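You operate a simulated robot arm through the tools that you are given. There is no shell and no other tool. Be economical: measure what you need, move in short steps, check, and stop when the job is done.

You run a simulated robot arm. Do the job below in one go: nothing can be reset, and whatever is moved stays where it is left.

TASK
Put the scrub pad on the vanity top away on the wall shelf in the shower. Then put the scrub brush from the top of the tiled ledge on top of the soap board. Then pull the rack drawer open. The order counts. Set down upright: scrub pad.

Only the result counts: the job must be done as asked and must still hold three seconds after the hand-in. Knocking over, shifting, dropping, spilling or breaking anything else fails it.

THE ROBOT
A 6-joint arm with a fingered hand on a trunk, on a base that drives. Base frame: it is fixed to the floor where the robot stands at the start and does not move with it; the origin is under the middle of the robot, x ahead of it, y to its left, z up. Lengths are in m, angles in degrees, forces in N, time in s.
With the tool pointing down near the work surface it reaches from about 0.18 to 0.66 m from the robot's upright axis, wherever it stands. Its first joint turns from -166.0 to 166.0 degrees. Places, roughly: rack drawer [-1, -0.6, 0.7]; scrub brush [-2, 0.25, 1]; soap board [-2.5, 2.25, 1.5]; wall shelf in the shower (42x16 cm) [-2.48, 1.6, 0.96]. Payload 4 kg.
The TCP is the grasp point between the finger pads, 0.026 m short of the fingertips. In the tool frame z runs along the fingers and y along their closing line. Largest opening 0.148 m; the body of the gripper starts 0.073 m behind the TCP. The gripper is a hand of 3 fingers: y runs from the thumb to the fingers, the wrist lies at [0, 0, -0.239] in the tool frame, and closing takes about 1.5 s.
Orientation is that of the tool frame in the base frame, as a unit quaternion [x, y, z, w]. With the fingers straight down and closing along the base's y, the tool's x points along the base's -x, its y along +y and its z along -z.

THE INTERFACE
- The arm moves only by the tool play_rows. Its argument "series" is a list of rows, each a list of 2 entries, a list of its own where there are three numbers: the shift along the tool's x, y, z in cm, then the turn, a rotation vector about the tool's x, y, z in rad. In form: [[[x, y, z], [rx, ry, rz]], ...]. A call has 1 to 20 rows; each row shifts and turns the commanded pose from where the row before left it, along the tool's axes as they then stand. "fingers" is the closure, from 0 (fully open) to 1 (shut), set as the call begins (left out, the last holds). A row lasts 0.2 s, in which the tool goes at most 0.05 m and 8.6 degrees; a call with a longer step from one row to the next is refused whole, and so is a gripper value outside its range. Where a pose cannot be reached the arm comes as near as it can. A force on the tool above 40 N (or 10 N above the force at the start of the call, whichever is more), or a blocked arm, ends the call early, and 0.2 s more pass. The fingers move at their own pace (about 0.153 m/s each) and stop on an object; they squeeze with about 25 N. The grip force told is the motor's: it shows also when the fingers shut on nothing. Time passes only in rows, and 0.2 s behind the last, so rows that do not move let the fingers close. The reply holds the time, the measured pose of the TCP, the force on the tool along the base axes, the opening and the grip force, in the units named above and with some noise, with the torque about the TCP (base axes, N m) and any sound that the robot's microphone picked up.
- Cameras (640 x 400 px; columns grow to the right, rows downward): "scene" is now at [-0.0334, 0.1419, 1.4208]; the picture's right is [-1.00, 0.03, 0.00], its down [0.02, 0.80, -0.60] and it looks along [-0.02, -0.60, -0.80] (base axes); focal length 214 px, centre (320, 200). "wrist" rides on the gripper at [0.068, -0.039, -0.09] in the tool frame; the picture's right is [0.50, 0.87, 0.00], its down [-0.66, 0.38, -0.65] and it looks along [-0.57, 0.33, 0.76] (tool axes); focal length 222 px, centre (320, 200). There is no depth. A picture from a camera that has moved, and an enlarged one, comes with that camera's place and axes in the base frame and with its lens. The place of the scene camera against the robot may be out by one fixed shift of up to 0.018 m in any direction.
- get_image(camera): a new picture of that camera. It takes no simulated time.
- raise_lower(by): slides the trunk up (or, below 0, down) by that many m; the arm and the scene camera ride with it, the base frame stays. It gives what a move gives, with no picture.
- base_move(legs): drives the robot by 1 to 6 legs, each [ahead, left, turn to the left] in m, m and degrees, along the robot's own axes; the way and the turn of a leg run together, so that a leg with both is an arc; at most 1.5 m and 180 degrees a leg. The arm and the cameras ride along, it lands a little off, and it stops where it bumps. It gives what a move gives.
- set_fingers(finger1, finger2, thumb_bend): sets how far each is bent, from 0 (flat) to 100 (curled in); at 30 the hand is open as for a grip, at 70 the pads meet at the TCP. One left out holds its place. A second passes; each finger stops where it meets its share of the squeeze, and holds until it gets a number again. A gripper value or a shape takes the hand back. It gives what a move gives, with no picture; readings hold the bend of each and the force on the fingers (four entries, about 0 where the hand has none), thumb and palm.
- set_grasp(shape): the hand has 3 fingers and takes this shape, open, in about a second: jaw (thumb against the fingers, like two jaws); tri (thumb and two fingers); tip (a fingertip pinch); poke (one finger out to press); point (the index stretched); flat (the hand flat); cup (the hand cupped); fist (a fist). The gripper value then closes the fingers along that shape, each until it touches; the sizes above hold for jaw. It gives what a move gives, with no picture.
- turn_head(pan, tilt): turns the head with the scene camera to pan (to the left, within 120 degrees either way) and tilt (down, from -29 to 69), counted from straight ahead of the robot. It gives what a move gives.
- zoom(camera, box): a new picture of the part [left, top, right, bottom] of that camera's present view, enlarged. It takes no simulated time.
- hand_in(): hands the job in; it is judged then, once.

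Work in short steps. Places have to be worked out from the pictures, the camera data and where the tool is seen: move nearer, look again, correct. Check each grasp and each placing, and mend what went wrong. You have 165 turns and 108 pictures in all, those below and enlarged ones among them. Open the gripper and draw the arm clear of the work before you hand the job in, unless the task says otherwise; then end with one line.

The tools are called after "Request:" by a JSON object that holds its "name" and its "arguments". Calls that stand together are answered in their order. play_rows: Moves the arm, as the interface text tells. Its arguments: {"type":"object","properties":{"series":{"type":"array"},"fingers":{"type":"number"}},"required":["series"]} The other tools are called the same way: raise_lower (by) slides the trunk up or down; set_grasp (shape) gives the hand a shape; set_fingers (finger1, finger2, thumb_bend) moves the fingers one by one; base_move (legs) drives the base; turn_head (pan, tilt) turns the head that bears the scene camera; get_image (camera) takes a picture; zoom (camera, box) takes an enlarged picture of a part of a camera's view; hand_in () hands the job in.

At the start:

```text
time: 0.0
position: [-0.3339, -0.3115, 1.2132]
orientation: [0.0, 1.0, 0.0, 0.0]
wrist_force: [0.9, 0.4, 0.2]
torque: [-0.02, -0.02, 0.03]
gripper_width: 0.1478
finger_force: 0.0
shape: jaw
bend: [30.0, 30.0, 30.0]
finger forces: [0.0, 0.0, 0.0, 0.1, 0.0, 0.0]
trunk travel left (down, up): [-0.175, 0.142]
robot x, y, heading: [0.0034, -0.0027, -0.1]
head pan, tilt: [-91.5, 53.1]
```

scene: 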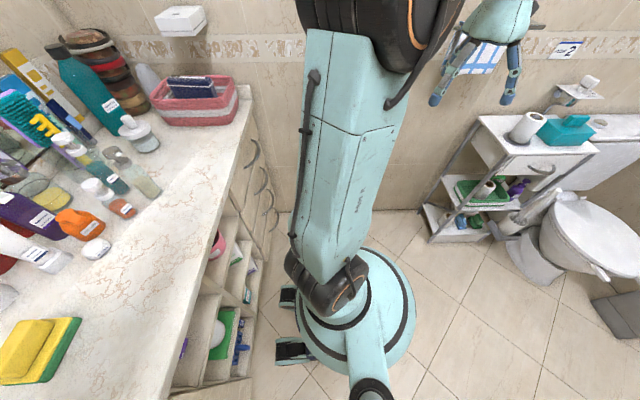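
wrist: 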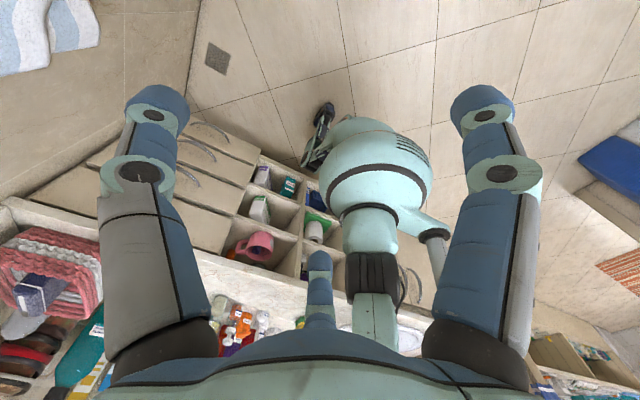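

The scene shows a vanity in the +x direction with a yellow-green sponge at the lower left. I'll turn the head ahead to look at the vanity top.

Request:
{"name": "turn_head", "arguments": {"pan": -10, "tilt": 45}}

Request:
{"name": "get_image", "arguments": {"camera": "scene"}}

```text
time: 1.6
position: [-0.3332, -0.3129, 1.2139]
orientation: [0.0, 1.0, -0.001, 0.0]
wrist_force: [0.9, 0.5, -0.4]
torque: [-0.02, -0.02, -0.02]
gripper_width: 0.1478
finger_force: 0.0
shape: jaw
bend: [30.0, 30.0, 30.0]
finger forces: [0.0, 0.1, 0.0, 0.0, 0.0, 0.0]
trunk travel left (down, up): [-0.175, 0.142]
robot x, y, heading: [0.0007, -0.0007, -0.0]
head pan, tilt: [-10.0, 45.0]
```

```text
105 pictures are left
camera scene: at [0.0487, 0.2017, 1.4319], right [-0.17, -0.98, 0.0], down [-0.7, 0.12, -0.71], along [0.7, -0.12, -0.71], focal length 214 px, centre (320, 200)
```

scene: 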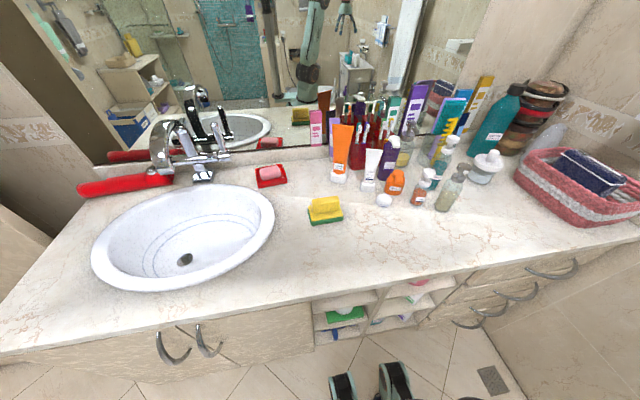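

The pad sits near (0.57, 0.10) on the vanity. Next I'll look behind, toward the shower and the ledge, and zoom on the pad.

Request:
{"name": "zoom", "arguments": {"camera": "scene", "box": [240, 150, 400, 250]}}

Request:
{"name": "turn_head", "arguments": {"pan": 120, "tilt": 15}}

Request:
{"name": "get_image", "arguments": {"camera": "scene"}}

Request:
{"name": "turn_head", "arguments": {"pan": -120, "tilt": 25}}

Request:
{"name": "get_image", "arguments": {"camera": "scene"}}

```text
4.00 times, centred on (320, 200) of scene
camera zoom: at [0.0487, 0.2017, 1.4319], right [-0.17, -0.98, 0.0], down [-0.7, 0.12, -0.71], along [0.7, -0.12, -0.71], focal length 858 px, centre (320, 200)
```

zoom: 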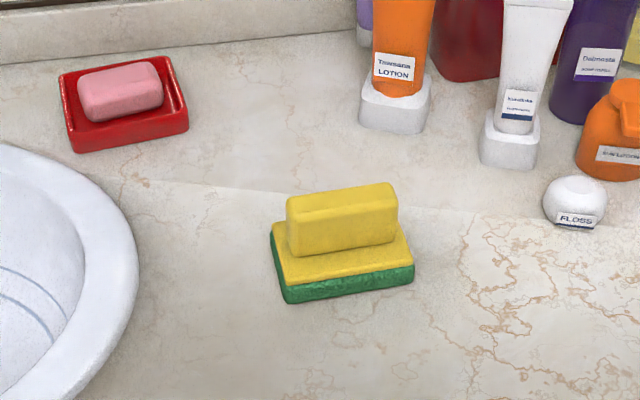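

```text
time: 3.7
position: [-0.3337, -0.3127, 1.2132]
orientation: [0.0, 1.0, -0.001, 0.0]
wrist_force: [0.5, -0.2, 1.2]
torque: [0.02, 0.02, 0.02]
gripper_width: 0.1476
finger_force: 0.0
shape: jaw
bend: [30.0, 30.0, 30.0]
finger forces: [0.0, 0.1, 0.1, 0.0, 0.0, 0.1]
trunk travel left (down, up): [-0.175, 0.142]
robot x, y, heading: [-0.003, 0.0019, 0.2]
head pan, tilt: [120.0, 15.0]
```

```text
103 pictures are left
camera scene: at [-0.0781, 0.2968, 1.4787], right [0.87, 0.5, 0.0], down [0.13, -0.22, -0.97], along [-0.48, 0.84, -0.26], focal length 214 px, centre (320, 200)
```

scene: 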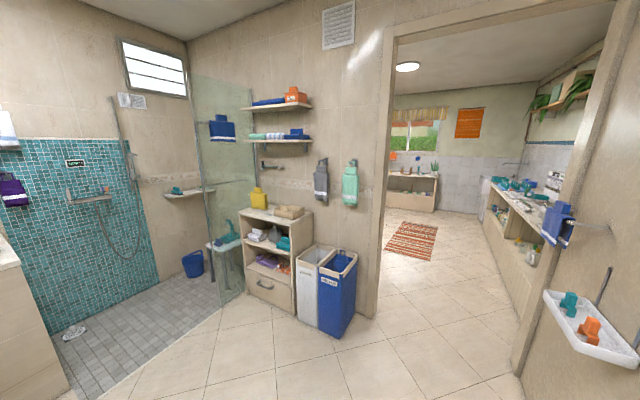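

```text
time: 7.0
position: [-0.3328, -0.3116, 1.2115]
orientation: [-0.001, 1.0, 0.001, 0.0]
wrist_force: [-0.9, 0.1, 0.7]
torque: [0.02, 0.03, -0.02]
gripper_width: 0.148
finger_force: 0.1
shape: jaw
bend: [30.0, 30.0, 30.0]
finger forces: [0.1, 0.1, 0.1, 0.0, 0.0, 0.0]
trunk travel left (down, up): [-0.175, 0.142]
robot x, y, heading: [-0.0004, 0.0021, 0.2]
head pan, tilt: [-120.0, 25.0]
```

```text
102 pictures are left
camera scene: at [-0.0774, 0.1361, 1.4625], right [-0.87, 0.5, 0.0], down [0.21, 0.37, -0.91], along [-0.45, -0.79, -0.42], focal length 214 px, centre (320, 200)
```

scene: 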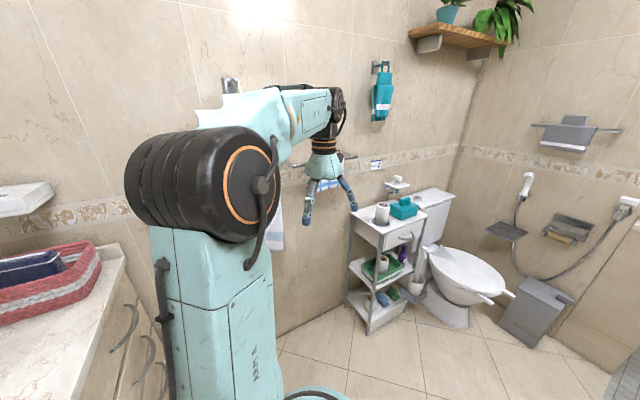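

The pad is a green and yellow sponge with an upright ridge as a handle. I'll swing the arm round to the front in an arc at constant height, keeping the wrist in line with it.

Request:
{"name": "play_rows", "arguments": {"series": [[[-3.44, -3.32, 0], [0, 0, -0.1047]], [[-3.44, -3.32, 0], [0, 0, -0.1047]], [[-3.44, -3.32, 0], [0, 0, -0.1047]], [[-3.44, -3.32, 0], [0, 0, -0.1047]], [[-3.44, -3.32, 0], [0, 0, -0.1047]], [[-3.44, -3.32, 0], [0, 0, -0.1047]], [[-3.44, -3.32, 0], [0, 0, -0.1047]], [[-3.44, -3.32, 0], [0, 0, -0.1047]], [[-3.44, -3.32, 0], [0, 0, -0.1047]], [[-3.44, -3.32, 0], [0, 0, -0.1047]], [[-3.44, -3.32, 0], [0, 0, -0.1047]], [[-3.44, -3.32, 0], [0, 0, -0.1047]], [[-3.44, -3.32, 0], [0, 0, -0.1047]], [[-3.44, -3.32, 0], [0, 0, -0.1047]], [[-3.44, -3.32, 0], [0, 0, -0.1047]], [[-3.44, -3.32, 0], [0, 0, -0.1047]], [[-3.44, -3.32, 0], [0, 0, -0.1047]], [[-3.44, -3.32, 0], [0, 0, -0.1047]], [[-3.44, -3.32, 0], [0, 0, -0.1047]], [[-3.44, -3.32, 0], [0, 0, -0.1047]]]}}

Request:
{"name": "turn_head", "arguments": {"pan": -10, "tilt": 45}}

Request:
{"name": "get_image", "arguments": {"camera": "scene"}}

Request:
{"name": "get_image", "arguments": {"camera": "wrist"}}

```text
time: 11.2
position: [0.4361, -0.1339, 1.214]
orientation: [0.866, -0.5, 0.001, 0.0]
wrist_force: [0.1, 0.1, 0.4]
torque: [-0.01, -0.02, 0.02]
gripper_width: 0.1477
finger_force: 0.0
shape: jaw
bend: [30.0, 30.0, 30.0]
finger forces: [0.0, 0.0, 0.1, 0.1, 0.1, 0.1]
trunk travel left (down, up): [-0.175, 0.142]
robot x, y, heading: [0.0009, 0.0002, 0.1]
head pan, tilt: [-120.0, 25.0]
```

```text
time: 13.1
position: [0.4363, -0.1351, 1.2143]
orientation: [0.866, -0.5, 0.0, 0.001]
wrist_force: [-0.3, 1.1, -0.8]
torque: [-0.01, 0.01, -0.03]
gripper_width: 0.1479
finger_force: 0.0
shape: jaw
bend: [30.0, 30.0, 30.0]
finger forces: [0.0, 0.1, 0.0, 0.0, 0.1, 0.0]
trunk travel left (down, up): [-0.175, 0.142]
robot x, y, heading: [-0.0011, -0.0036, 0.2]
head pan, tilt: [-10.0, 45.0]
```

```text
101 pictures are left
camera scene: at [0.0487, 0.2017, 1.4319], right [-0.17, -0.98, 0.0], down [-0.7, 0.12, -0.71], along [0.7, -0.12, -0.71], focal length 214 px, centre (320, 200)
```

scene: 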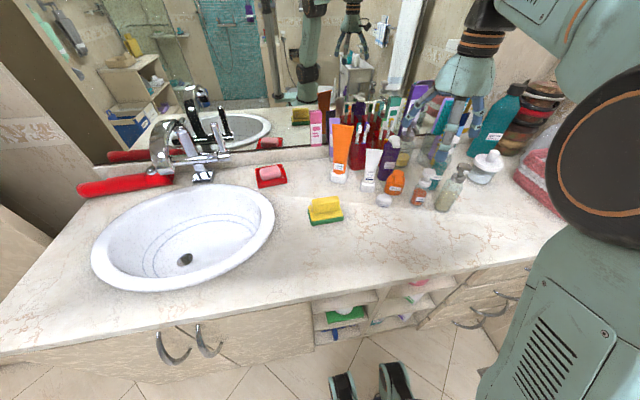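

```text
100 pictures are left
camera wrist: at [0.5022, -0.1748, 1.3045], right [-0.5, -0.87, 0.0], down [-0.66, 0.38, 0.65], along [-0.57, 0.33, -0.76], focal length 222 px, centre (320, 200)
```

wrist: 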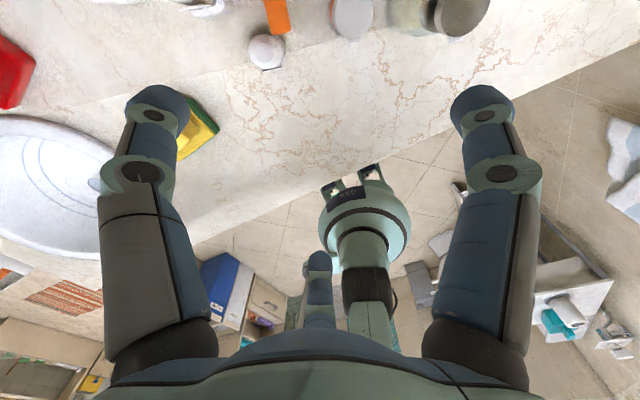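

The arm is in front. I'll move over the pad near (0.55, 0.10) and turn so the fingers close across the ridge.

Request:
{"name": "play_rows", "arguments": {"series": [[[-2.38, -3.61, 0], [0, 0, 0]], [[-2.38, -3.61, 0], [0, 0, 0]], [[-2.38, -3.61, 0], [0, 0, 0]], [[-2.38, -3.61, 0], [0, 0, 0]], [[-2.38, -3.61, 0], [0, 0, 0]], [[-2.38, -3.61, 0], [0, 0, 0]], [[0, 0, 0], [0, 0, 0.124]], [[0, 0, 0], [0, 0, 0.124]], [[0, 0, 0], [0, 0, 0.124]], [[0, 0, 2], [0, 0, 0]], [[0, 0, 3], [0, 0, 0]], [[0, 0, 3], [0, 0, 0]]]}}

Request:
{"name": "get_image", "arguments": {"camera": "wrist"}}

Request:
{"name": "get_image", "arguments": {"camera": "scene"}}

```text
time: 15.7
position: [0.5452, 0.085, 1.126]
orientation: [0.802, -0.598, 0.0, -0.002]
wrist_force: [-0.2, -0.2, 0.2]
torque: [-0.01, -0.02, 0.0]
gripper_width: 0.1479
finger_force: 0.0
shape: jaw
bend: [30.0, 30.0, 30.0]
finger forces: [0.0, 0.0, 0.0, 0.0, 0.0, 0.1]
out of reach, approached as far as the arm can: row 6, 8, 9
trunk travel left (down, up): [-0.175, 0.142]
robot x, y, heading: [-0.0004, -0.0015, -0.1]
head pan, tilt: [-10.0, 45.0]
```

```text
99 pictures are left
camera wrist: at [0.6012, 0.0294, 1.2152], right [-0.69, -0.73, 0.0], down [-0.55, 0.52, 0.65], along [-0.47, 0.45, -0.76], focal length 222 px, centre (320, 200)
```

wrist: 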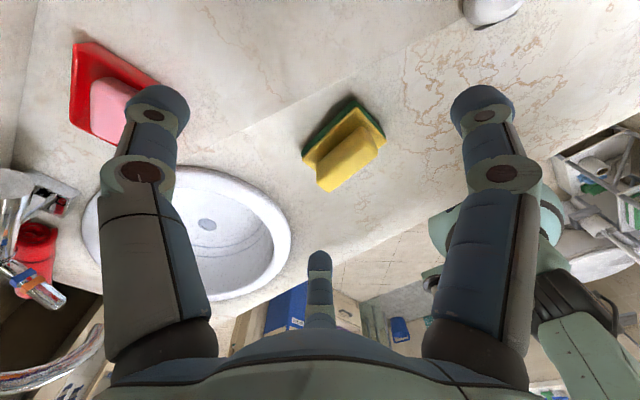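

```text
98 pictures are left
camera scene: at [0.0486, 0.2017, 1.4319], right [-0.17, -0.98, 0.0], down [-0.7, 0.12, -0.71], along [0.7, -0.12, -0.71], focal length 214 px, centre (320, 200)
```

scene: 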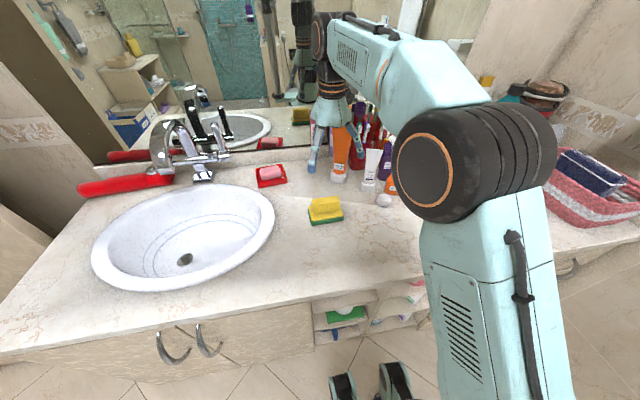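

Triangulating both views puts the ridge top near (0.475, 0.108, 0.98), running roughly along y. I'll move above it and straighten the closing line.

Request:
{"name": "play_rows", "arguments": {"series": [[[-2.1, 3.0, 0], [0, 0, 0]], [[-2.1, 3.0, 0], [0, 0, 0]], [[0, 0, 0], [0, 0, 0.08]], [[0, 0, 2], [0, 0, 0.08]], [[0, 0, 0], [0, 0, 0]]]}}

Request:
{"name": "get_image", "arguments": {"camera": "wrist"}}

Request:
{"name": "zoom", "arguments": {"camera": "scene", "box": [240, 130, 400, 230]}}

```text
time: 16.9
position: [0.4864, 0.0092, 1.1029]
orientation: [0.755, -0.656, -0.005, -0.004]
wrist_force: [0.6, -1.0, -1.0]
torque: [0.01, -0.01, -0.05]
gripper_width: 0.1481
finger_force: 0.0
shape: jaw
bend: [30.0, 30.0, 30.0]
finger forces: [0.0, 0.1, 0.0, 0.1, 0.0, 0.1]
out of reach, approached as far as the arm can: row 1, 2, 3, 4
trunk travel left (down, up): [-0.175, 0.142]
robot x, y, heading: [0.0023, -0.0006, 0.0]
head pan, tilt: [-10.0, 45.0]
```

```text
97 pictures are left
camera wrist: at [0.5341, -0.054, 1.192], right [-0.79, -0.62, -0.01], down [-0.47, 0.59, 0.66], along [-0.4, 0.52, -0.75], focal length 222 px, centre (320, 200)
```

wrist: 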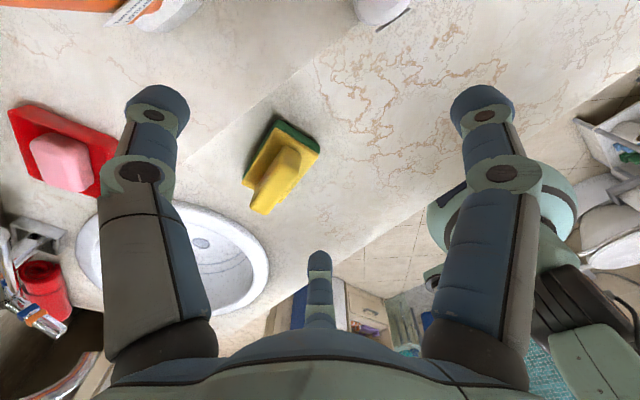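

```text
4.00 times, centred on (320, 180) of scene
camera zoom: at [0.0487, 0.202, 1.4319], right [-0.17, -0.98, 0.0], down [-0.7, 0.12, -0.71], along [0.7, -0.12, -0.71], focal length 858 px, centre (320, 280)
```

zoom: 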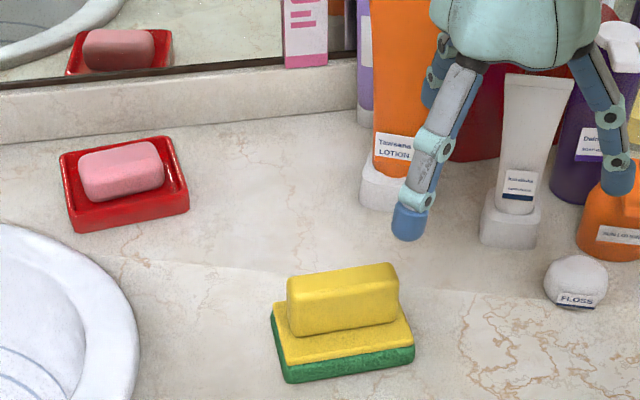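

The arm appears to hit its joint 1 limit just left of straight ahead, so I'll raise the hand a bit. Then I'll turn the base left so the pad falls to the robot's right-front.

Request:
{"name": "play_rows", "arguments": {"series": [[[1, 0, -4], [0, 0, 0]], [[3, 0, -4], [0, 0, 0]], [[3, 0, 0], [0, 0, 0]]]}}

Request:
{"name": "base_move", "arguments": {"legs": [[0, 0, 45]]}}

Request:
{"name": "turn_head", "arguments": {"pan": -45, "tilt": 45}}

Request:
{"name": "get_image", "arguments": {"camera": "scene"}}

```text
time: 17.7
position: [0.4937, -0.0625, 1.1823]
orientation: [0.75, -0.662, 0.0, 0.0]
wrist_force: [-0.9, -0.4, -0.7]
torque: [0.03, 0.0, 0.0]
gripper_width: 0.1481
finger_force: 0.1
shape: jaw
bend: [30.0, 30.0, 30.0]
finger forces: [0.1, 0.1, 0.1, 0.1, 0.1, 0.0]
trunk travel left (down, up): [-0.175, 0.142]
robot x, y, heading: [0.002, -0.0011, -0.0]
head pan, tilt: [-10.0, 45.0]
```

```text
time: 20.2
position: [0.3932, 0.3043, 1.1814]
orientation: [0.945, -0.326, 0.0, 0.0]
wrist_force: [0.0, 0.4, 0.8]
torque: [0.01, -0.01, 0.0]
gripper_width: 0.1481
finger_force: 0.2
shape: jaw
bend: [30.0, 30.0, 30.0]
finger forces: [0.1, 0.0, 0.0, 0.1, 0.0, 0.0]
trunk travel left (down, up): [-0.175, 0.142]
robot x, y, heading: [0.0003, 0.0014, 45.0]
head pan, tilt: [-10.0, 45.0]
```

```text
time: 21.2
position: [0.3924, 0.3057, 1.182]
orientation: [0.945, -0.327, -0.001, 0.0]
wrist_force: [-0.2, 0.6, -0.1]
torque: [-0.04, 0.01, 0.0]
gripper_width: 0.1478
finger_force: 0.0
shape: jaw
bend: [30.0, 30.0, 30.0]
finger forces: [0.0, 0.0, 0.1, 0.0, 0.1, 0.0]
trunk travel left (down, up): [-0.175, 0.142]
robot x, y, heading: [0.0003, -0.0008, 45.0]
head pan, tilt: [-45.0, 45.0]
```

```text
95 pictures are left
camera scene: at [-0.0919, 0.1393, 1.4319], right [0.0, -1.0, 0.0], down [-0.71, 0.0, -0.71], along [0.71, 0.0, -0.71], focal length 214 px, centre (320, 200)
```

scene: 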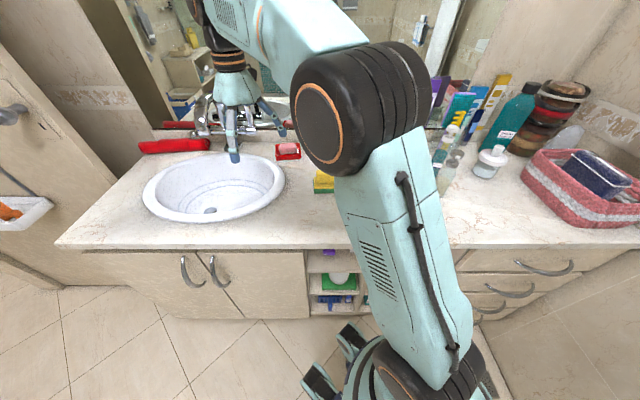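

The base turned cleanly. I'll move the hand over the pad and turn the closing line to x.

Request:
{"name": "play_rows", "arguments": {"series": [[[3.74, 2.07, 0], [0, 0, 0]], [[3.74, 2.07, 0], [0, 0, 0]], [[3.74, 2.07, 0], [0, 0, 0]], [[3.74, 2.07, 0], [0, 0, 0]], [[3.74, 2.07, 0], [0, 0, 0]], [[0, 0, 0], [0, 0, 0.13]], [[0, 0, 0], [0, 0, 0.13]], [[0, 0, 0], [0, 0, 0.13]], [[0, 0, 0], [0, 0, 0.13]], [[0, 0, 0], [0, 0, 0.13]], [[0, 0, 0], [0, 0, 0.13]], [[0, 0, 0], [0, 0, 0.13]], [[0, 0, 4], [0, 0, 0]], [[0, 0, 4], [0, 0, 0]]]}}

Request:
{"name": "get_image", "arguments": {"camera": "wrist"}}

Request:
{"name": "get_image", "arguments": {"camera": "scene"}}

```text
time: 24.2
position: [0.465, -0.03, 1.0881]
orientation: [-0.707, 0.707, 0.0, 0.001]
wrist_force: [-0.6, 0.1, -0.5]
torque: [-0.03, 0.0, 0.01]
gripper_width: 0.1478
finger_force: 0.0
shape: jaw
bend: [30.0, 30.0, 30.0]
finger forces: [0.0, 0.0, 0.1, 0.0, 0.0, 0.0]
out of reach, approached as far as the arm can: row 10, 11, 12, 13
trunk travel left (down, up): [-0.175, 0.142]
robot x, y, heading: [0.0014, -0.0011, 45.0]
head pan, tilt: [-45.0, 45.0]
```

```text
94 pictures are left
camera wrist: at [0.503, -0.099, 1.1777], right [-0.87, -0.5, 0.0], down [-0.38, 0.65, 0.65], along [-0.32, 0.57, -0.76], focal length 222 px, centre (320, 200)
```

wrist: 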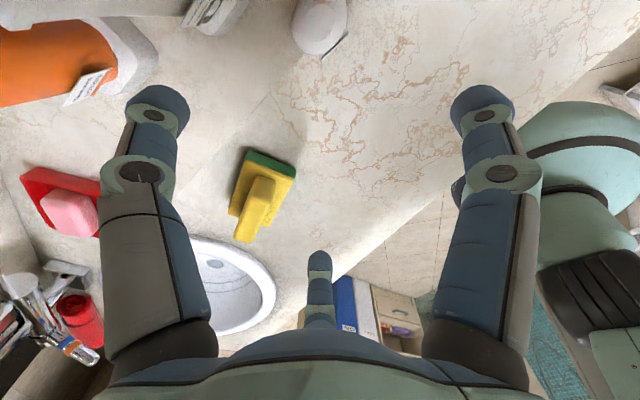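

```text
93 pictures are left
camera scene: at [-0.0918, 0.139, 1.4319], right [0.0, -1.0, 0.0], down [-0.71, 0.0, -0.71], along [0.71, 0.0, -0.71], focal length 214 px, centre (320, 200)
```

scene: 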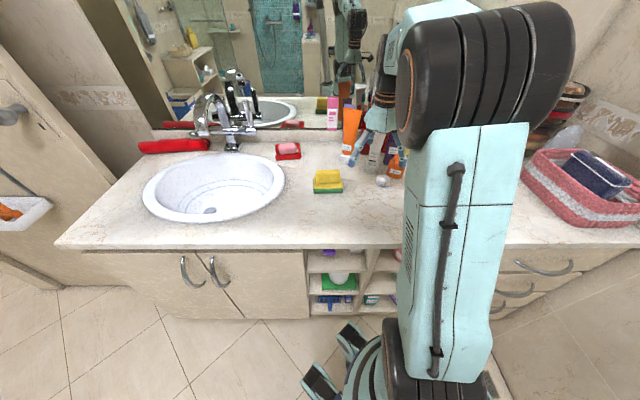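

The limit is the wrist yaw, since going lower relative to the arm isn't reachable. I'll turn the hand 180° the other way, which gives the same grip line, at a safe height.

Request:
{"name": "play_rows", "arguments": {"series": [[[0, 0, -4], [0, 0, -0.14]], [[0, 0, -4], [0, 0, -0.149]], [[0, 0, 0], [0, 0, -0.149]], [[0, 0, 0], [0, 0, -0.149]], [[0, 0, 0], [0, 0, -0.149]], [[0, 0, 0], [0, 0, -0.149]], [[0, 0, 0], [0, 0, -0.149]], [[0, 0, 0], [0, 0, -0.149]], [[0, 0, 0], [0, 0, -0.149]], [[0, 0, 0], [0, 0, -0.149]], [[0, 0, 0], [0, 0, -0.149]], [[0, 0, 0], [0, 0, -0.149]], [[0, 0, 0], [0, 0, -0.149]], [[0, 0, 0], [0, 0, -0.149]], [[0, 0, 0], [0, 0, -0.149]], [[0, 0, 0], [0, 0, -0.149]], [[0, 0, 0], [0, 0, -0.149]], [[0, 0, 0], [0, 0, -0.149]], [[0, 0, 0], [0, 0, -0.149]], [[0, 0, 0], [0, 0, -0.149]]]}}

```text
time: 28.4
position: [0.464, -0.0288, 1.168]
orientation: [0.765, 0.644, 0.0, 0.0]
wrist_force: [0.0, -0.8, 0.4]
torque: [-0.01, 0.03, 0.01]
gripper_width: 0.148
finger_force: 0.0
shape: jaw
bend: [30.0, 30.0, 30.0]
finger forces: [0.1, 0.0, 0.0, 0.0, 0.1, 0.0]
trunk travel left (down, up): [-0.175, 0.142]
robot x, y, heading: [-0.0024, 0.0006, 45.2]
head pan, tilt: [-45.0, 45.0]
```

The yaw turned fully and position held. Now I'll move over the pad and lower partway.

Request:
{"name": "play_rows", "arguments": {"series": [[[4.32, -0.29, 0], [0, 0, -0.058]], [[4.32, 0, 0], [0, 0, -0.058]], [[4.32, 0.2, 0], [0, 0, -0.058]], [[0, 0, 4], [0, 0, 0]], [[0, 0, 4], [0, 0, 0]]]}}

Request:
{"name": "get_image", "arguments": {"camera": "wrist"}}

Request:
{"name": "get_image", "arguments": {"camera": "scene"}}

```text
time: 29.6
position: [0.4776, 0.1013, 1.088]
orientation: [0.707, 0.707, 0.0, 0.0]
wrist_force: [0.3, -0.1, -1.2]
torque: [0.02, -0.02, -0.02]
gripper_width: 0.1478
finger_force: 0.0
shape: jaw
bend: [30.0, 30.0, 30.0]
finger forces: [0.0, 0.1, 0.1, 0.0, 0.0, 0.1]
trunk travel left (down, up): [-0.175, 0.142]
robot x, y, heading: [-0.0026, -0.0013, 44.9]
head pan, tilt: [-45.0, 45.0]
```

```text
92 pictures are left
camera wrist: at [0.4381, 0.1683, 1.1789], right [0.87, 0.5, 0.0], down [0.38, -0.66, 0.65], along [0.33, -0.57, -0.76], focal length 222 px, centre (320, 200)
```

wrist: 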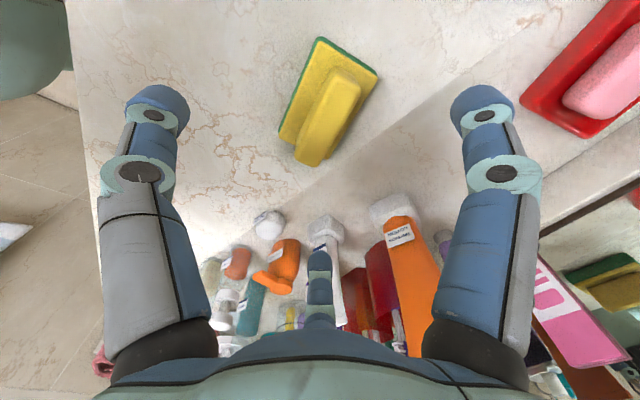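

```text
91 pictures are left
camera scene: at [-0.0915, 0.1395, 1.4319], right [0.0, -1.0, 0.0], down [-0.71, 0.0, -0.71], along [0.71, 0.0, -0.71], focal length 214 px, centre (320, 200)
```

scene: 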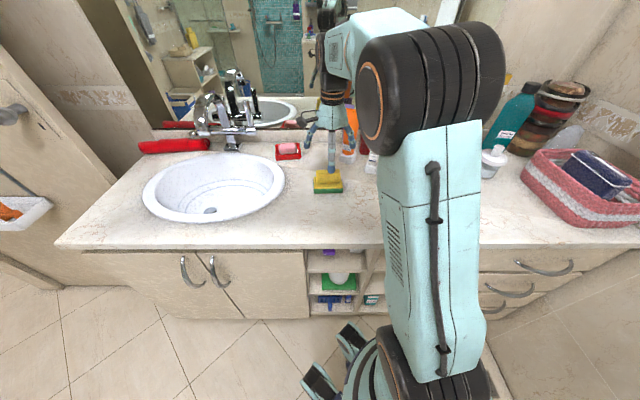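

The two wrist views give the ridge top centre (0.484, 0.100, 0.976), tilted about 7°. I'll align and descend to just above it.

Request:
{"name": "play_rows", "arguments": {"series": [[[0, 0.65, 0], [0, 0, -0.065]], [[0, 0, 4], [0, 0, -0.065]], [[0, 0, 4], [0, 0, 0]]]}}

Request:
{"name": "get_image", "arguments": {"camera": "wrist"}}

Request:
{"name": "zoom", "arguments": {"camera": "scene", "box": [280, 130, 376, 190]}}

```text
time: 30.4
position: [0.4839, 0.1031, 1.0086]
orientation: [0.659, 0.752, -0.001, -0.001]
wrist_force: [-0.2, -0.8, -0.3]
torque: [0.01, 0.03, -0.05]
gripper_width: 0.1478
finger_force: 0.0
shape: jaw
bend: [30.0, 30.0, 30.0]
finger forces: [0.1, 0.1, 0.1, 0.0, 0.1, 0.0]
trunk travel left (down, up): [-0.175, 0.142]
robot x, y, heading: [-0.0026, -0.001, 44.9]
head pan, tilt: [-45.0, 45.0]
```

```text
90 pictures are left
camera wrist: at [0.4353, 0.1638, 1.0984], right [0.79, 0.61, 0.0], down [0.46, -0.6, 0.65], along [0.4, -0.52, -0.76], focal length 222 px, centre (320, 200)
```

wrist: 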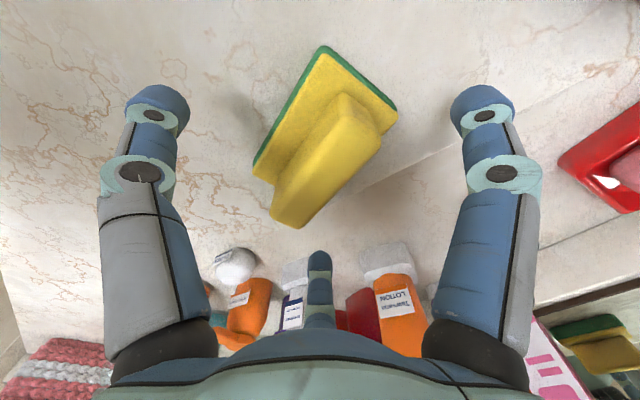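

```text
6.67 times, centred on (328, 160) of scene
camera zoom: at [-0.0914, 0.1394, 1.4319], right [0.0, -1.0, 0.0], down [-0.71, 0.0, -0.71], along [0.71, 0.0, -0.71], focal length 1430 px, centre (267, 467)
```

zoom: 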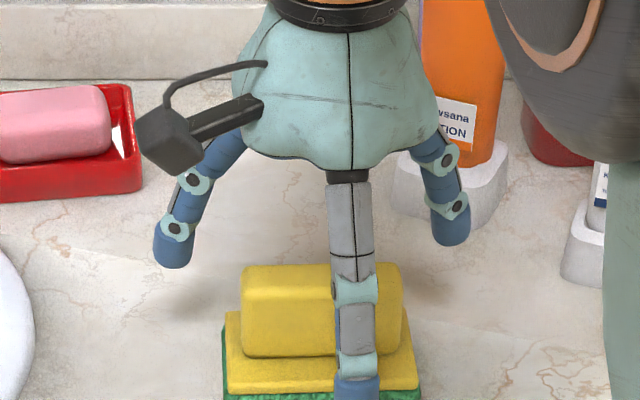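

The hand is centred on the ridge, whose base is around z 0.93. I'll lower to TCP z ≈ 0.966 and close.

Request:
{"name": "play_rows", "arguments": {"series": [[[0, 0, 2], [0, 0, 0]], [[0, 0, 2.2], [0, 0, 0]], [[0, 0, 0], [0, 0, 0]]]}}

Request:
{"name": "play_rows", "arguments": {"series": [[[0, 0, 0], [0, 0, 0]], [[0, 0, 0], [0, 0, 0]], [[0, 0, 0], [0, 0, 0]], [[0, 0, 0], [0, 0, 0]], [[0, 0, 0], [0, 0, 0]], [[0, 0, 0], [0, 0, 0]], [[0, 0, 0], [0, 0, 0]], [[0, 0, 0], [0, 0, 0]]], "fingers": 1}}

Request:
{"name": "get_image", "arguments": {"camera": "wrist"}}

Request:
{"name": "zoom", "arguments": {"camera": "scene", "box": [280, 130, 376, 190]}}

```text
time: 31.2
position: [0.4829, 0.1021, 0.9658]
orientation: [0.659, 0.752, 0.0, 0.001]
wrist_force: [-0.2, -1.3, 0.6]
torque: [-0.02, 0.03, -0.02]
gripper_width: 0.1478
finger_force: 0.1
shape: jaw
bend: [30.0, 30.0, 30.0]
finger forces: [0.1, 0.0, 0.1, 0.0, 0.1, 0.0]
trunk travel left (down, up): [-0.175, 0.142]
robot x, y, heading: [0.0015, -0.0021, 44.8]
head pan, tilt: [-45.0, 45.0]
```

```text
time: 33.0
position: [0.4849, 0.101, 0.9676]
orientation: [0.659, 0.752, 0.0, 0.0]
wrist_force: [0.2, -0.8, 0.6]
torque: [-0.08, 0.04, -0.03]
gripper_width: 0.0484
finger_force: 24.6
shape: jaw
bend: [70.0, 38.0, 70.0]
finger forces: [19.1, 18.5, 0.0, 0.0, 21.7, 0.0]
trunk travel left (down, up): [-0.175, 0.142]
robot x, y, heading: [0.0027, -0.003, 44.8]
head pan, tilt: [-45.0, 45.0]
```

```text
88 pictures are left
camera wrist: at [0.4363, 0.163, 1.0561], right [0.79, 0.61, 0.0], down [0.46, -0.6, 0.65], along [0.4, -0.52, -0.76], focal length 222 px, centre (320, 200)
```

wrist: 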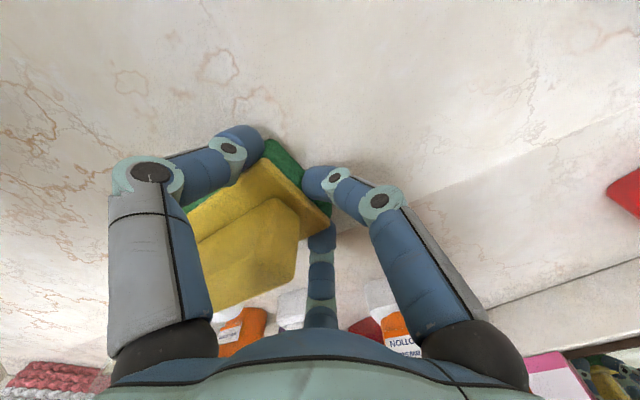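

```text
6.67 times, centred on (328, 160) of scene
camera zoom: at [-0.0919, 0.1393, 1.4319], right [0.0, -1.0, 0.0], down [-0.71, 0.0, -0.71], along [0.71, 0.0, -0.71], focal length 1430 px, centre (267, 467)
```

zoom: 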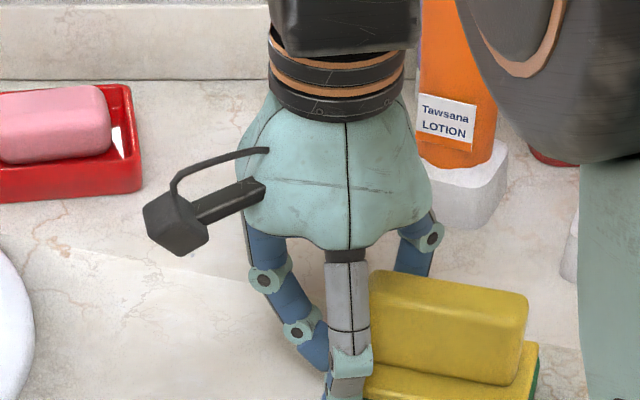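

The fingers converge radially and pushed the pad toward −y instead of clamping the ridge. I'll open, rise, and try the "tip" shape to see its geometry.

Request:
{"name": "play_rows", "arguments": {"series": [[[0, 0, 0], [0, 0, 0]], [[0, 0, 0], [0, 0, 0]], [[0, 0, 0], [0, 0, 0]], [[0, 0, 0], [0, 0, 0]], [[0, 0, 0], [0, 0, 0]], [[0, 0, 0], [0, 0, 0]], [[0, 0, -4], [0, 0, 0]], [[0, 0, -4], [0, 0, 0]]], "fingers": 0}}

Request:
{"name": "get_image", "arguments": {"camera": "wrist"}}

Request:
{"name": "set_grasp", "arguments": {"shape": "tip"}}

Request:
{"name": "get_image", "arguments": {"camera": "wrist"}}

Request:
{"name": "zoom", "arguments": {"camera": "scene", "box": [280, 130, 376, 190]}}

```text
time: 34.8
position: [0.4823, 0.1014, 1.049]
orientation: [0.66, 0.751, 0.0, 0.001]
wrist_force: [0.8, 0.0, -0.1]
torque: [0.0, -0.01, -0.01]
gripper_width: 0.1478
finger_force: 0.1
shape: jaw
bend: [30.0, 30.0, 30.0]
finger forces: [0.1, 0.1, 0.0, 0.0, 0.0, 0.0]
trunk travel left (down, up): [-0.175, 0.142]
robot x, y, heading: [-0.0028, 0.0007, 44.8]
head pan, tilt: [-45.0, 45.0]
```

```text
86 pictures are left
camera wrist: at [0.4358, 0.1623, 1.1388], right [0.79, 0.61, 0.0], down [0.46, -0.6, 0.65], along [0.4, -0.52, -0.76], focal length 222 px, centre (320, 200)
```

wrist: 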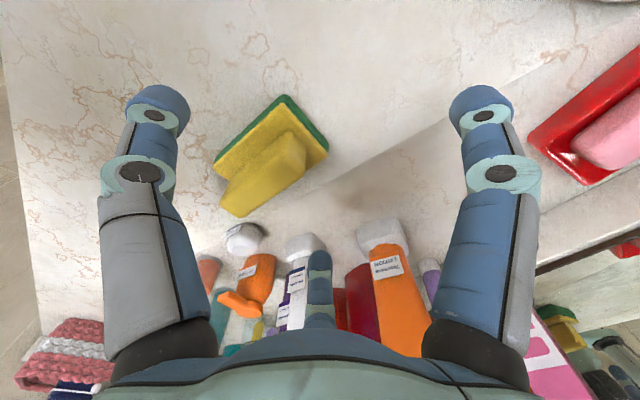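

```text
time: 35.7
position: [0.4847, 0.1, 1.0486]
orientation: [0.66, 0.751, 0.001, 0.0]
wrist_force: [0.4, 0.7, 0.5]
torque: [0.01, 0.0, 0.0]
gripper_width: 0.148
finger_force: 0.0
shape: tip
bend: [30.0, 30.0, 30.0]
finger forces: [0.0, 0.0, 0.0, 0.1, 0.1, 0.0]
trunk travel left (down, up): [-0.175, 0.142]
robot x, y, heading: [-0.0028, 0.0013, 44.8]
head pan, tilt: [-45.0, 45.0]
```

```text
85 pictures are left
camera wrist: at [0.4358, 0.1625, 1.1382], right [0.79, 0.61, 0.0], down [0.46, -0.6, 0.65], along [0.4, -0.52, -0.76], focal length 222 px, centre (320, 200)
```

wrist: 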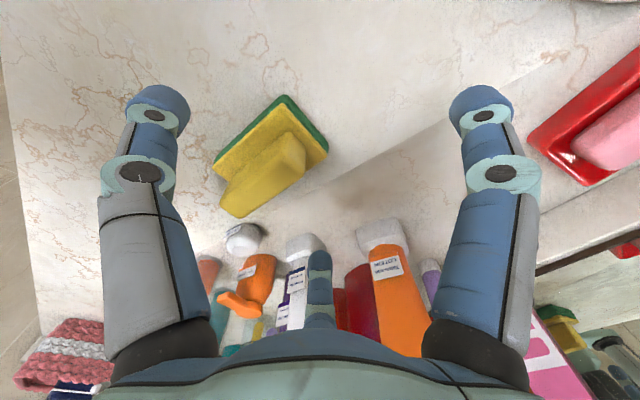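

```text
6.67 times, centred on (328, 160) of scene
camera zoom: at [-0.0919, 0.1392, 1.4319], right [0.0, -1.0, 0.0], down [-0.71, 0.0, -0.71], along [0.71, 0.0, -0.71], focal length 1430 px, centre (267, 467)
```

zoom: 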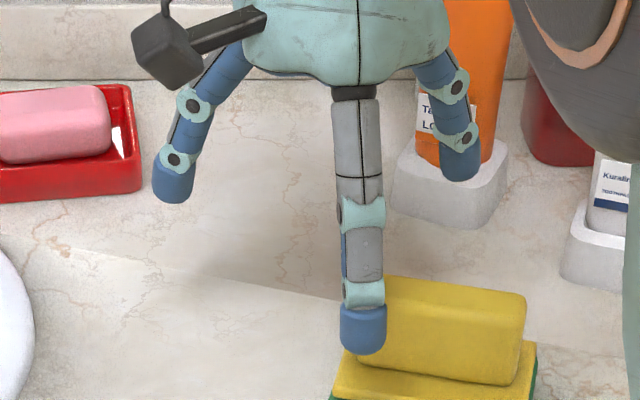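

The shape geometry is a fixed three-finger radial hand, so I'll grip the ridge lengthwise, with two fingers on its sides and the thumb at its end. I'll rotate the hand about 105° back and move over the pad's new place.

Request:
{"name": "play_rows", "arguments": {"series": [[[0, 0, -4], [0, 0, 0]], [[-2.35, -1.3, 0], [0, 0, 0]], [[-2.35, -1.3, 0], [0, 0, 0]], [[0, 0, 0], [0, 0, 0.1415]], [[0, 0, 0], [0, 0, 0.1415]], [[0, 0, 0], [0, 0, 0.1415]], [[0, 0, 0], [0, 0, 0.1415]], [[0, 0, 0], [0, 0, 0.1415]], [[0, 0, 0], [0, 0, 0.1415]], [[0, 0, 0], [0, 0, 0.1415]], [[0, 0, 0], [0, 0, 0.1415]], [[0, 0, 0], [0, 0, 0.1415]], [[0, 0, 0], [0, 0, 0.1415]], [[0, 0, 0], [0, 0, 0.1415]], [[0, 0, 0], [0, 0, 0.1415]], [[0, 0, 0], [0, 0, 0.1415]], [[0, 0, 4], [0, 0, 0]]]}}

Request:
{"name": "get_image", "arguments": {"camera": "wrist"}}

```text
time: 39.3
position: [0.467, 0.0486, 1.0461]
orientation: [0.998, -0.071, 0.0, 0.001]
wrist_force: [0.7, -0.5, 0.1]
torque: [0.03, 0.01, 0.0]
gripper_width: 0.1477
finger_force: 0.0
shape: tip
bend: [30.0, 30.0, 30.0]
finger forces: [0.0, 0.0, 0.0, 0.1, 0.0, 0.1]
trunk travel left (down, up): [-0.175, 0.142]
robot x, y, heading: [-0.0006, -0.0018, 44.9]
head pan, tilt: [-45.0, 45.0]
```

```text
83 pictures are left
camera wrist: at [0.5379, 0.0777, 1.1369], right [0.37, -0.93, 0.0], down [-0.7, -0.28, 0.65], along [-0.61, -0.24, -0.76], focal length 222 px, centre (320, 200)
```

wrist: 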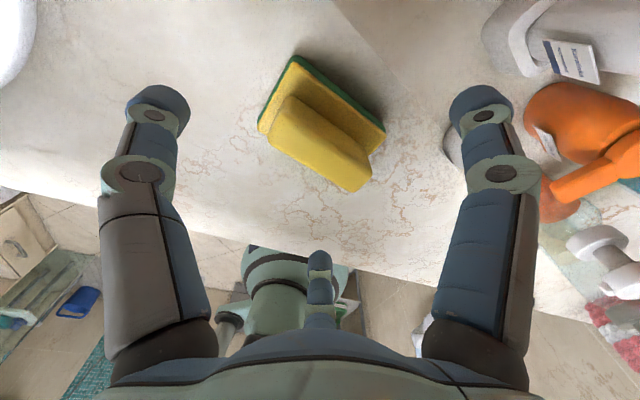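

Request:
{"name": "zoom", "arguments": {"camera": "wrist", "box": [240, 40, 400, 200]}}

```text
2.50 times, centred on (320, 120) of wrist
camera zoom: at [0.5379, 0.0777, 1.1369], right [0.37, -0.93, 0.0], down [-0.7, -0.28, 0.65], along [-0.61, -0.24, -0.76], focal length 555 px, centre (320, 400)
```

zoom: 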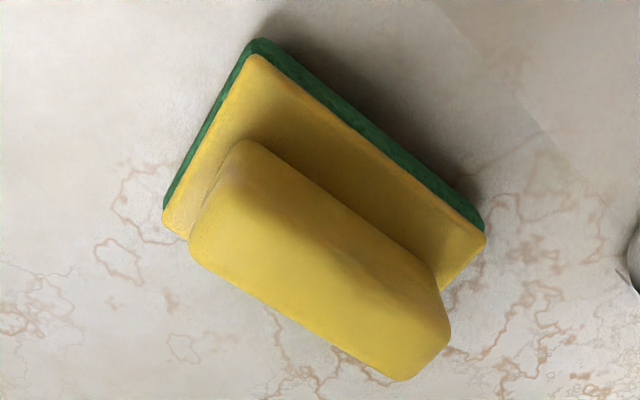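

From the zoom the ridge runs about 12° off −y, centred near (0.451, 0.044). I'll adjust, lower and close.

Request:
{"name": "play_rows", "arguments": {"series": [[[-1.45, -0.2, 0], [0, 0, 0.08]], [[0, 0, 4], [0, 0, 0]], [[0, 0, 2], [0, 0, 0]], [[0, 0, 1.9], [0, 0, 0]], [[0, 0, 0], [0, 0, 0]]]}}

Request:
{"name": "get_image", "arguments": {"camera": "wrist"}}

```text
time: 40.5
position: [0.4486, 0.0544, 0.9686]
orientation: [0.994, -0.11, 0.0, -0.001]
wrist_force: [0.5, 0.3, -0.1]
torque: [0.02, 0.0, 0.0]
gripper_width: 0.1478
finger_force: 0.1
shape: tip
bend: [30.0, 30.0, 30.0]
finger forces: [0.1, 0.0, 0.0, 0.0, 0.0, 0.1]
trunk travel left (down, up): [-0.175, 0.142]
robot x, y, heading: [-0.0032, 0.0016, 45.0]
head pan, tilt: [-45.0, 45.0]
```

```text
81 pictures are left
camera wrist: at [0.5222, 0.0769, 1.0593], right [0.3, -0.95, 0.0], down [-0.72, -0.23, 0.65], along [-0.62, -0.2, -0.76], focal length 222 px, centre (320, 200)
```

wrist: 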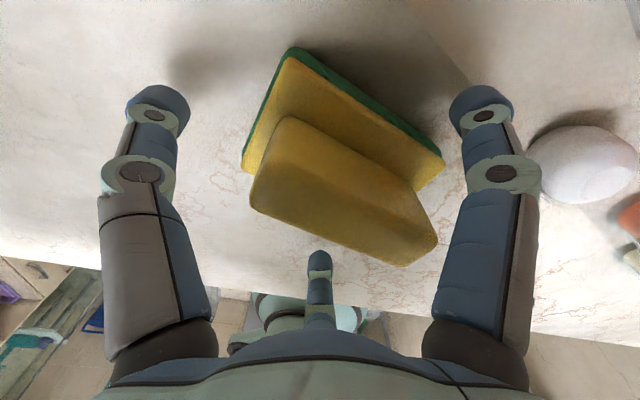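

The thumb lines up with the ridge end and the fingers with its sides, so I'll close.

Request:
{"name": "play_rows", "arguments": {"series": [[[0, 0, 0], [0, 0, 0]], [[0, 0, 0], [0, 0, 0]], [[0, 0, 0], [0, 0, 0]], [[0, 0, 0], [0, 0, 0]], [[0, 0, 0], [0, 0, 0]], [[0, 0, 0], [0, 0, 0]], [[0, 0, 0], [0, 0, 0]], [[0, 0, 0], [0, 0, 0]]], "fingers": 1}}

Request:
{"name": "get_image", "arguments": {"camera": "wrist"}}

Request:
{"name": "zoom", "arguments": {"camera": "scene", "box": [280, 130, 376, 190]}}

```text
time: 42.3
position: [0.4481, 0.0541, 0.9693]
orientation: [0.994, -0.109, 0.0, 0.0]
wrist_force: [0.3, 0.3, -0.3]
torque: [0.01, 0.0, 0.03]
gripper_width: 0.078
finger_force: 24.6
shape: tip
bend: [37.0, 39.0, 70.0]
finger forces: [21.7, 18.5, 0.0, 0.0, 22.3, 0.0]
trunk travel left (down, up): [-0.175, 0.142]
robot x, y, heading: [0.0023, -0.0004, 44.8]
head pan, tilt: [-45.0, 45.0]
```

```text
80 pictures are left
camera wrist: at [0.5223, 0.077, 1.0595], right [0.3, -0.95, 0.0], down [-0.72, -0.23, 0.65], along [-0.62, -0.2, -0.76], focal length 222 px, centre (320, 200)
```

wrist: 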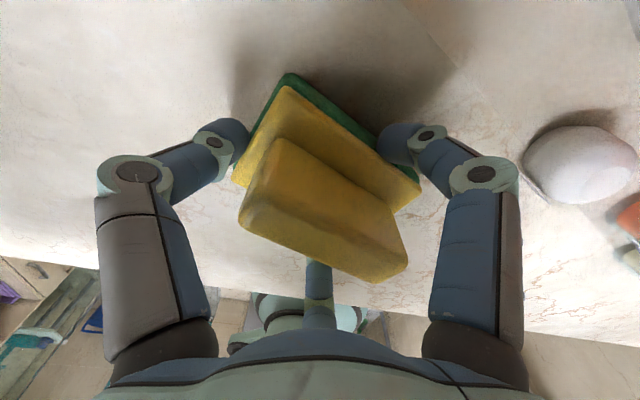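

```text
6.67 times, centred on (328, 160) of scene
camera zoom: at [-0.0919, 0.1392, 1.4319], right [0.0, -1.0, 0.0], down [-0.71, 0.0, -0.71], along [0.71, 0.0, -0.71], focal length 1430 px, centre (267, 467)
```

zoom: 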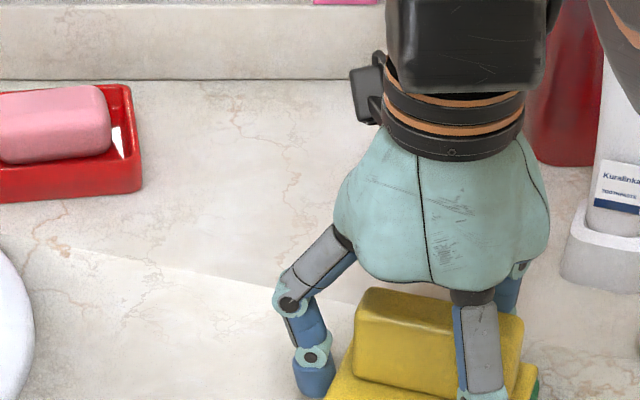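

The fingers hold at the plate with about 20 N each. I'll lift 4 cm and check whether the pad comes along.

Request:
{"name": "play_rows", "arguments": {"series": [[[0, 0, -1], [0, 0, 0]], [[0, 0, -1.5], [0, 0, 0]], [[0, 0, -1.5], [0, 0, 0]], [[0, 0, 0], [0, 0, 0]]]}}

Request:
{"name": "get_image", "arguments": {"camera": "wrist"}}

Request:
{"name": "zoom", "arguments": {"camera": "scene", "box": [260, 120, 420, 220]}}

```text
time: 43.3
position: [0.4505, 0.0544, 1.0085]
orientation: [0.994, -0.109, 0.0, 0.0]
wrist_force: [0.8, -0.2, -0.8]
torque: [0.02, -0.03, -0.01]
gripper_width: 0.0782
finger_force: 25.2
shape: tip
bend: [37.0, 39.0, 70.0]
finger forces: [21.7, 18.6, 0.0, 0.0, 22.0, 0.1]
trunk travel left (down, up): [-0.175, 0.142]
robot x, y, heading: [-0.0013, 0.0011, 44.7]
head pan, tilt: [-45.0, 45.0]
```

```text
78 pictures are left
camera wrist: at [0.524, 0.0767, 1.0985], right [0.3, -0.95, 0.0], down [-0.72, -0.23, 0.65], along [-0.62, -0.2, -0.76], focal length 222 px, centre (320, 200)
```

wrist: 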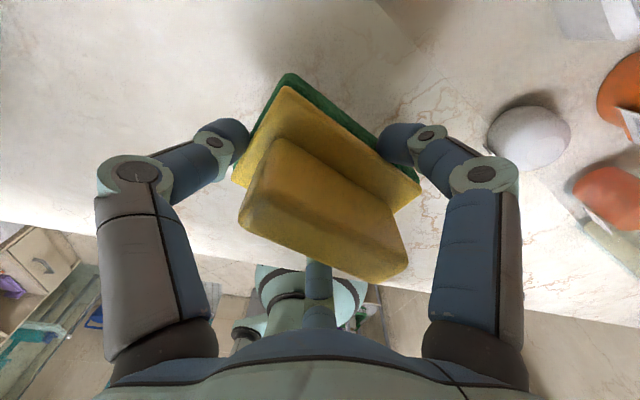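

```text
4.00 times, centred on (340, 170) of scene
camera zoom: at [-0.0918, 0.1393, 1.4319], right [0.0, -1.0, 0.0], down [-0.71, 0.0, -0.71], along [0.71, 0.0, -0.71], focal length 858 px, centre (240, 320)
```

zoom: 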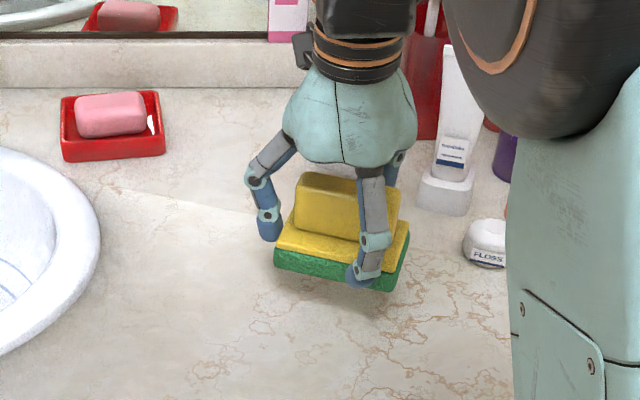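

The pad is held level. I'll raise it and look toward the shower with the head.

Request:
{"name": "play_rows", "arguments": {"series": [[[0, 0, -4], [0, 0, 0]], [[0, 0, -4], [0, 0, 0]], [[0, 0, -4], [0, 0, 0]], [[0, 0, -4], [0, 0, 0]], [[0, 0, -4], [0, 0, 0]]]}}

Request:
{"name": "turn_head", "arguments": {"pan": 112, "tilt": 15}}

Request:
{"name": "get_image", "arguments": {"camera": "scene"}}

Request:
{"name": "zoom", "arguments": {"camera": "scene", "box": [240, 110, 480, 260]}}

```text
time: 44.5
position: [0.4527, 0.0568, 1.2084]
orientation: [0.994, -0.11, 0.001, 0.0]
wrist_force: [0.0, 0.1, -0.5]
torque: [0.03, -0.01, 0.01]
gripper_width: 0.0778
finger_force: 25.0
shape: tip
bend: [37.0, 39.0, 70.0]
finger forces: [21.7, 18.6, 0.0, 0.0, 21.7, 0.0]
trunk travel left (down, up): [-0.175, 0.142]
robot x, y, heading: [-0.0023, -0.0026, 45.1]
head pan, tilt: [-45.0, 45.0]
```

```text
time: 46.9
position: [0.4512, 0.0574, 1.2079]
orientation: [0.994, -0.108, 0.0, 0.0]
wrist_force: [0.8, 0.0, -0.3]
torque: [0.01, 0.0, 0.0]
gripper_width: 0.0778
finger_force: 25.0
shape: tip
bend: [37.0, 39.0, 70.0]
finger forces: [21.8, 18.6, 0.0, 0.0, 21.7, 0.0]
trunk travel left (down, up): [-0.175, 0.142]
robot x, y, heading: [-0.0002, 0.0036, 44.7]
head pan, tilt: [112.0, 15.0]
```

```text
76 pictures are left
camera scene: at [-0.2591, 0.1762, 1.4787], right [0.39, 0.92, 0.0], down [0.24, -0.1, -0.97], along [-0.89, 0.38, -0.26], focal length 214 px, centre (320, 200)
```

scene: 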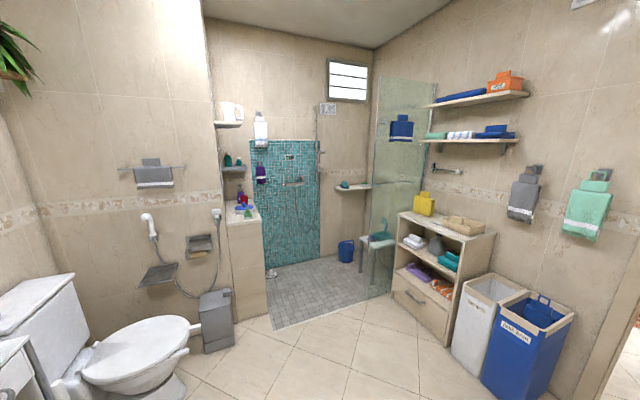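

```text
2.67 times, centred on (360, 185) of scene
camera zoom: at [-0.2591, 0.1762, 1.4787], right [0.39, 0.92, 0.0], down [0.24, -0.1, -0.97], along [-0.89, 0.38, -0.26], focal length 572 px, centre (213, 240)
```

zoom: 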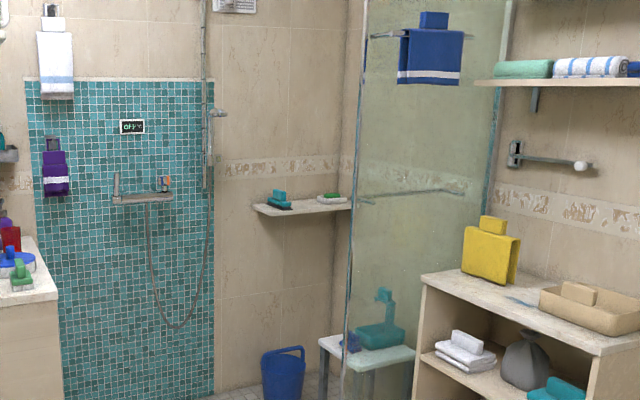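

The wall shelf is on the shower's back wall, with a teal item on its left end, another on its right, and the middle free. I'll turn the base to heading 160 and drive partway, toward the shower opening.

Request:
{"name": "base_move", "arguments": {"legs": [[0, 0, 115], [1.25, -0.04, 0]]}}

Request:
{"name": "turn_head", "arguments": {"pan": -15, "tilt": 22}}

Request:
{"name": "get_image", "arguments": {"camera": "scene"}}

```text
time: 58.1
position: [-1.4074, 0.89, 1.2078]
orientation: [0.637, 0.771, 0.0, 0.0]
wrist_force: [-0.7, -0.6, -1.0]
torque: [0.03, -0.01, 0.03]
gripper_width: 0.0772
finger_force: 25.0
shape: tip
bend: [37.0, 39.0, 70.0]
finger forces: [21.8, 18.4, 0.0, 0.0, 21.7, 0.1]
trunk travel left (down, up): [-0.175, 0.142]
robot x, y, heading: [-1.1758, 0.4977, 157.9]
head pan, tilt: [112.0, 15.0]
```

```text
time: 60.2
position: [-1.4089, 0.8893, 1.2085]
orientation: [0.637, 0.771, 0.0, 0.001]
wrist_force: [0.4, -0.5, -0.3]
torque: [0.0, -0.02, 0.0]
gripper_width: 0.0769
finger_force: 24.9
shape: tip
bend: [37.0, 39.0, 70.0]
finger forces: [21.8, 18.4, 0.0, 0.0, 21.7, 0.1]
trunk travel left (down, up): [-0.175, 0.142]
robot x, y, heading: [-1.1749, 0.4991, 158.3]
head pan, tilt: [-15.0, 22.0]
```

```text
74 pictures are left
camera scene: at [-1.3187, 0.3554, 1.4673], right [0.6, 0.8, 0.0], down [0.3, -0.22, -0.93], along [-0.74, 0.56, -0.37], focal length 214 px, centre (320, 200)
```

scene: 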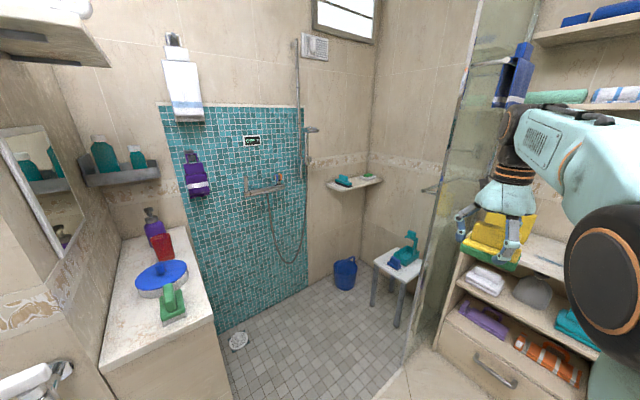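

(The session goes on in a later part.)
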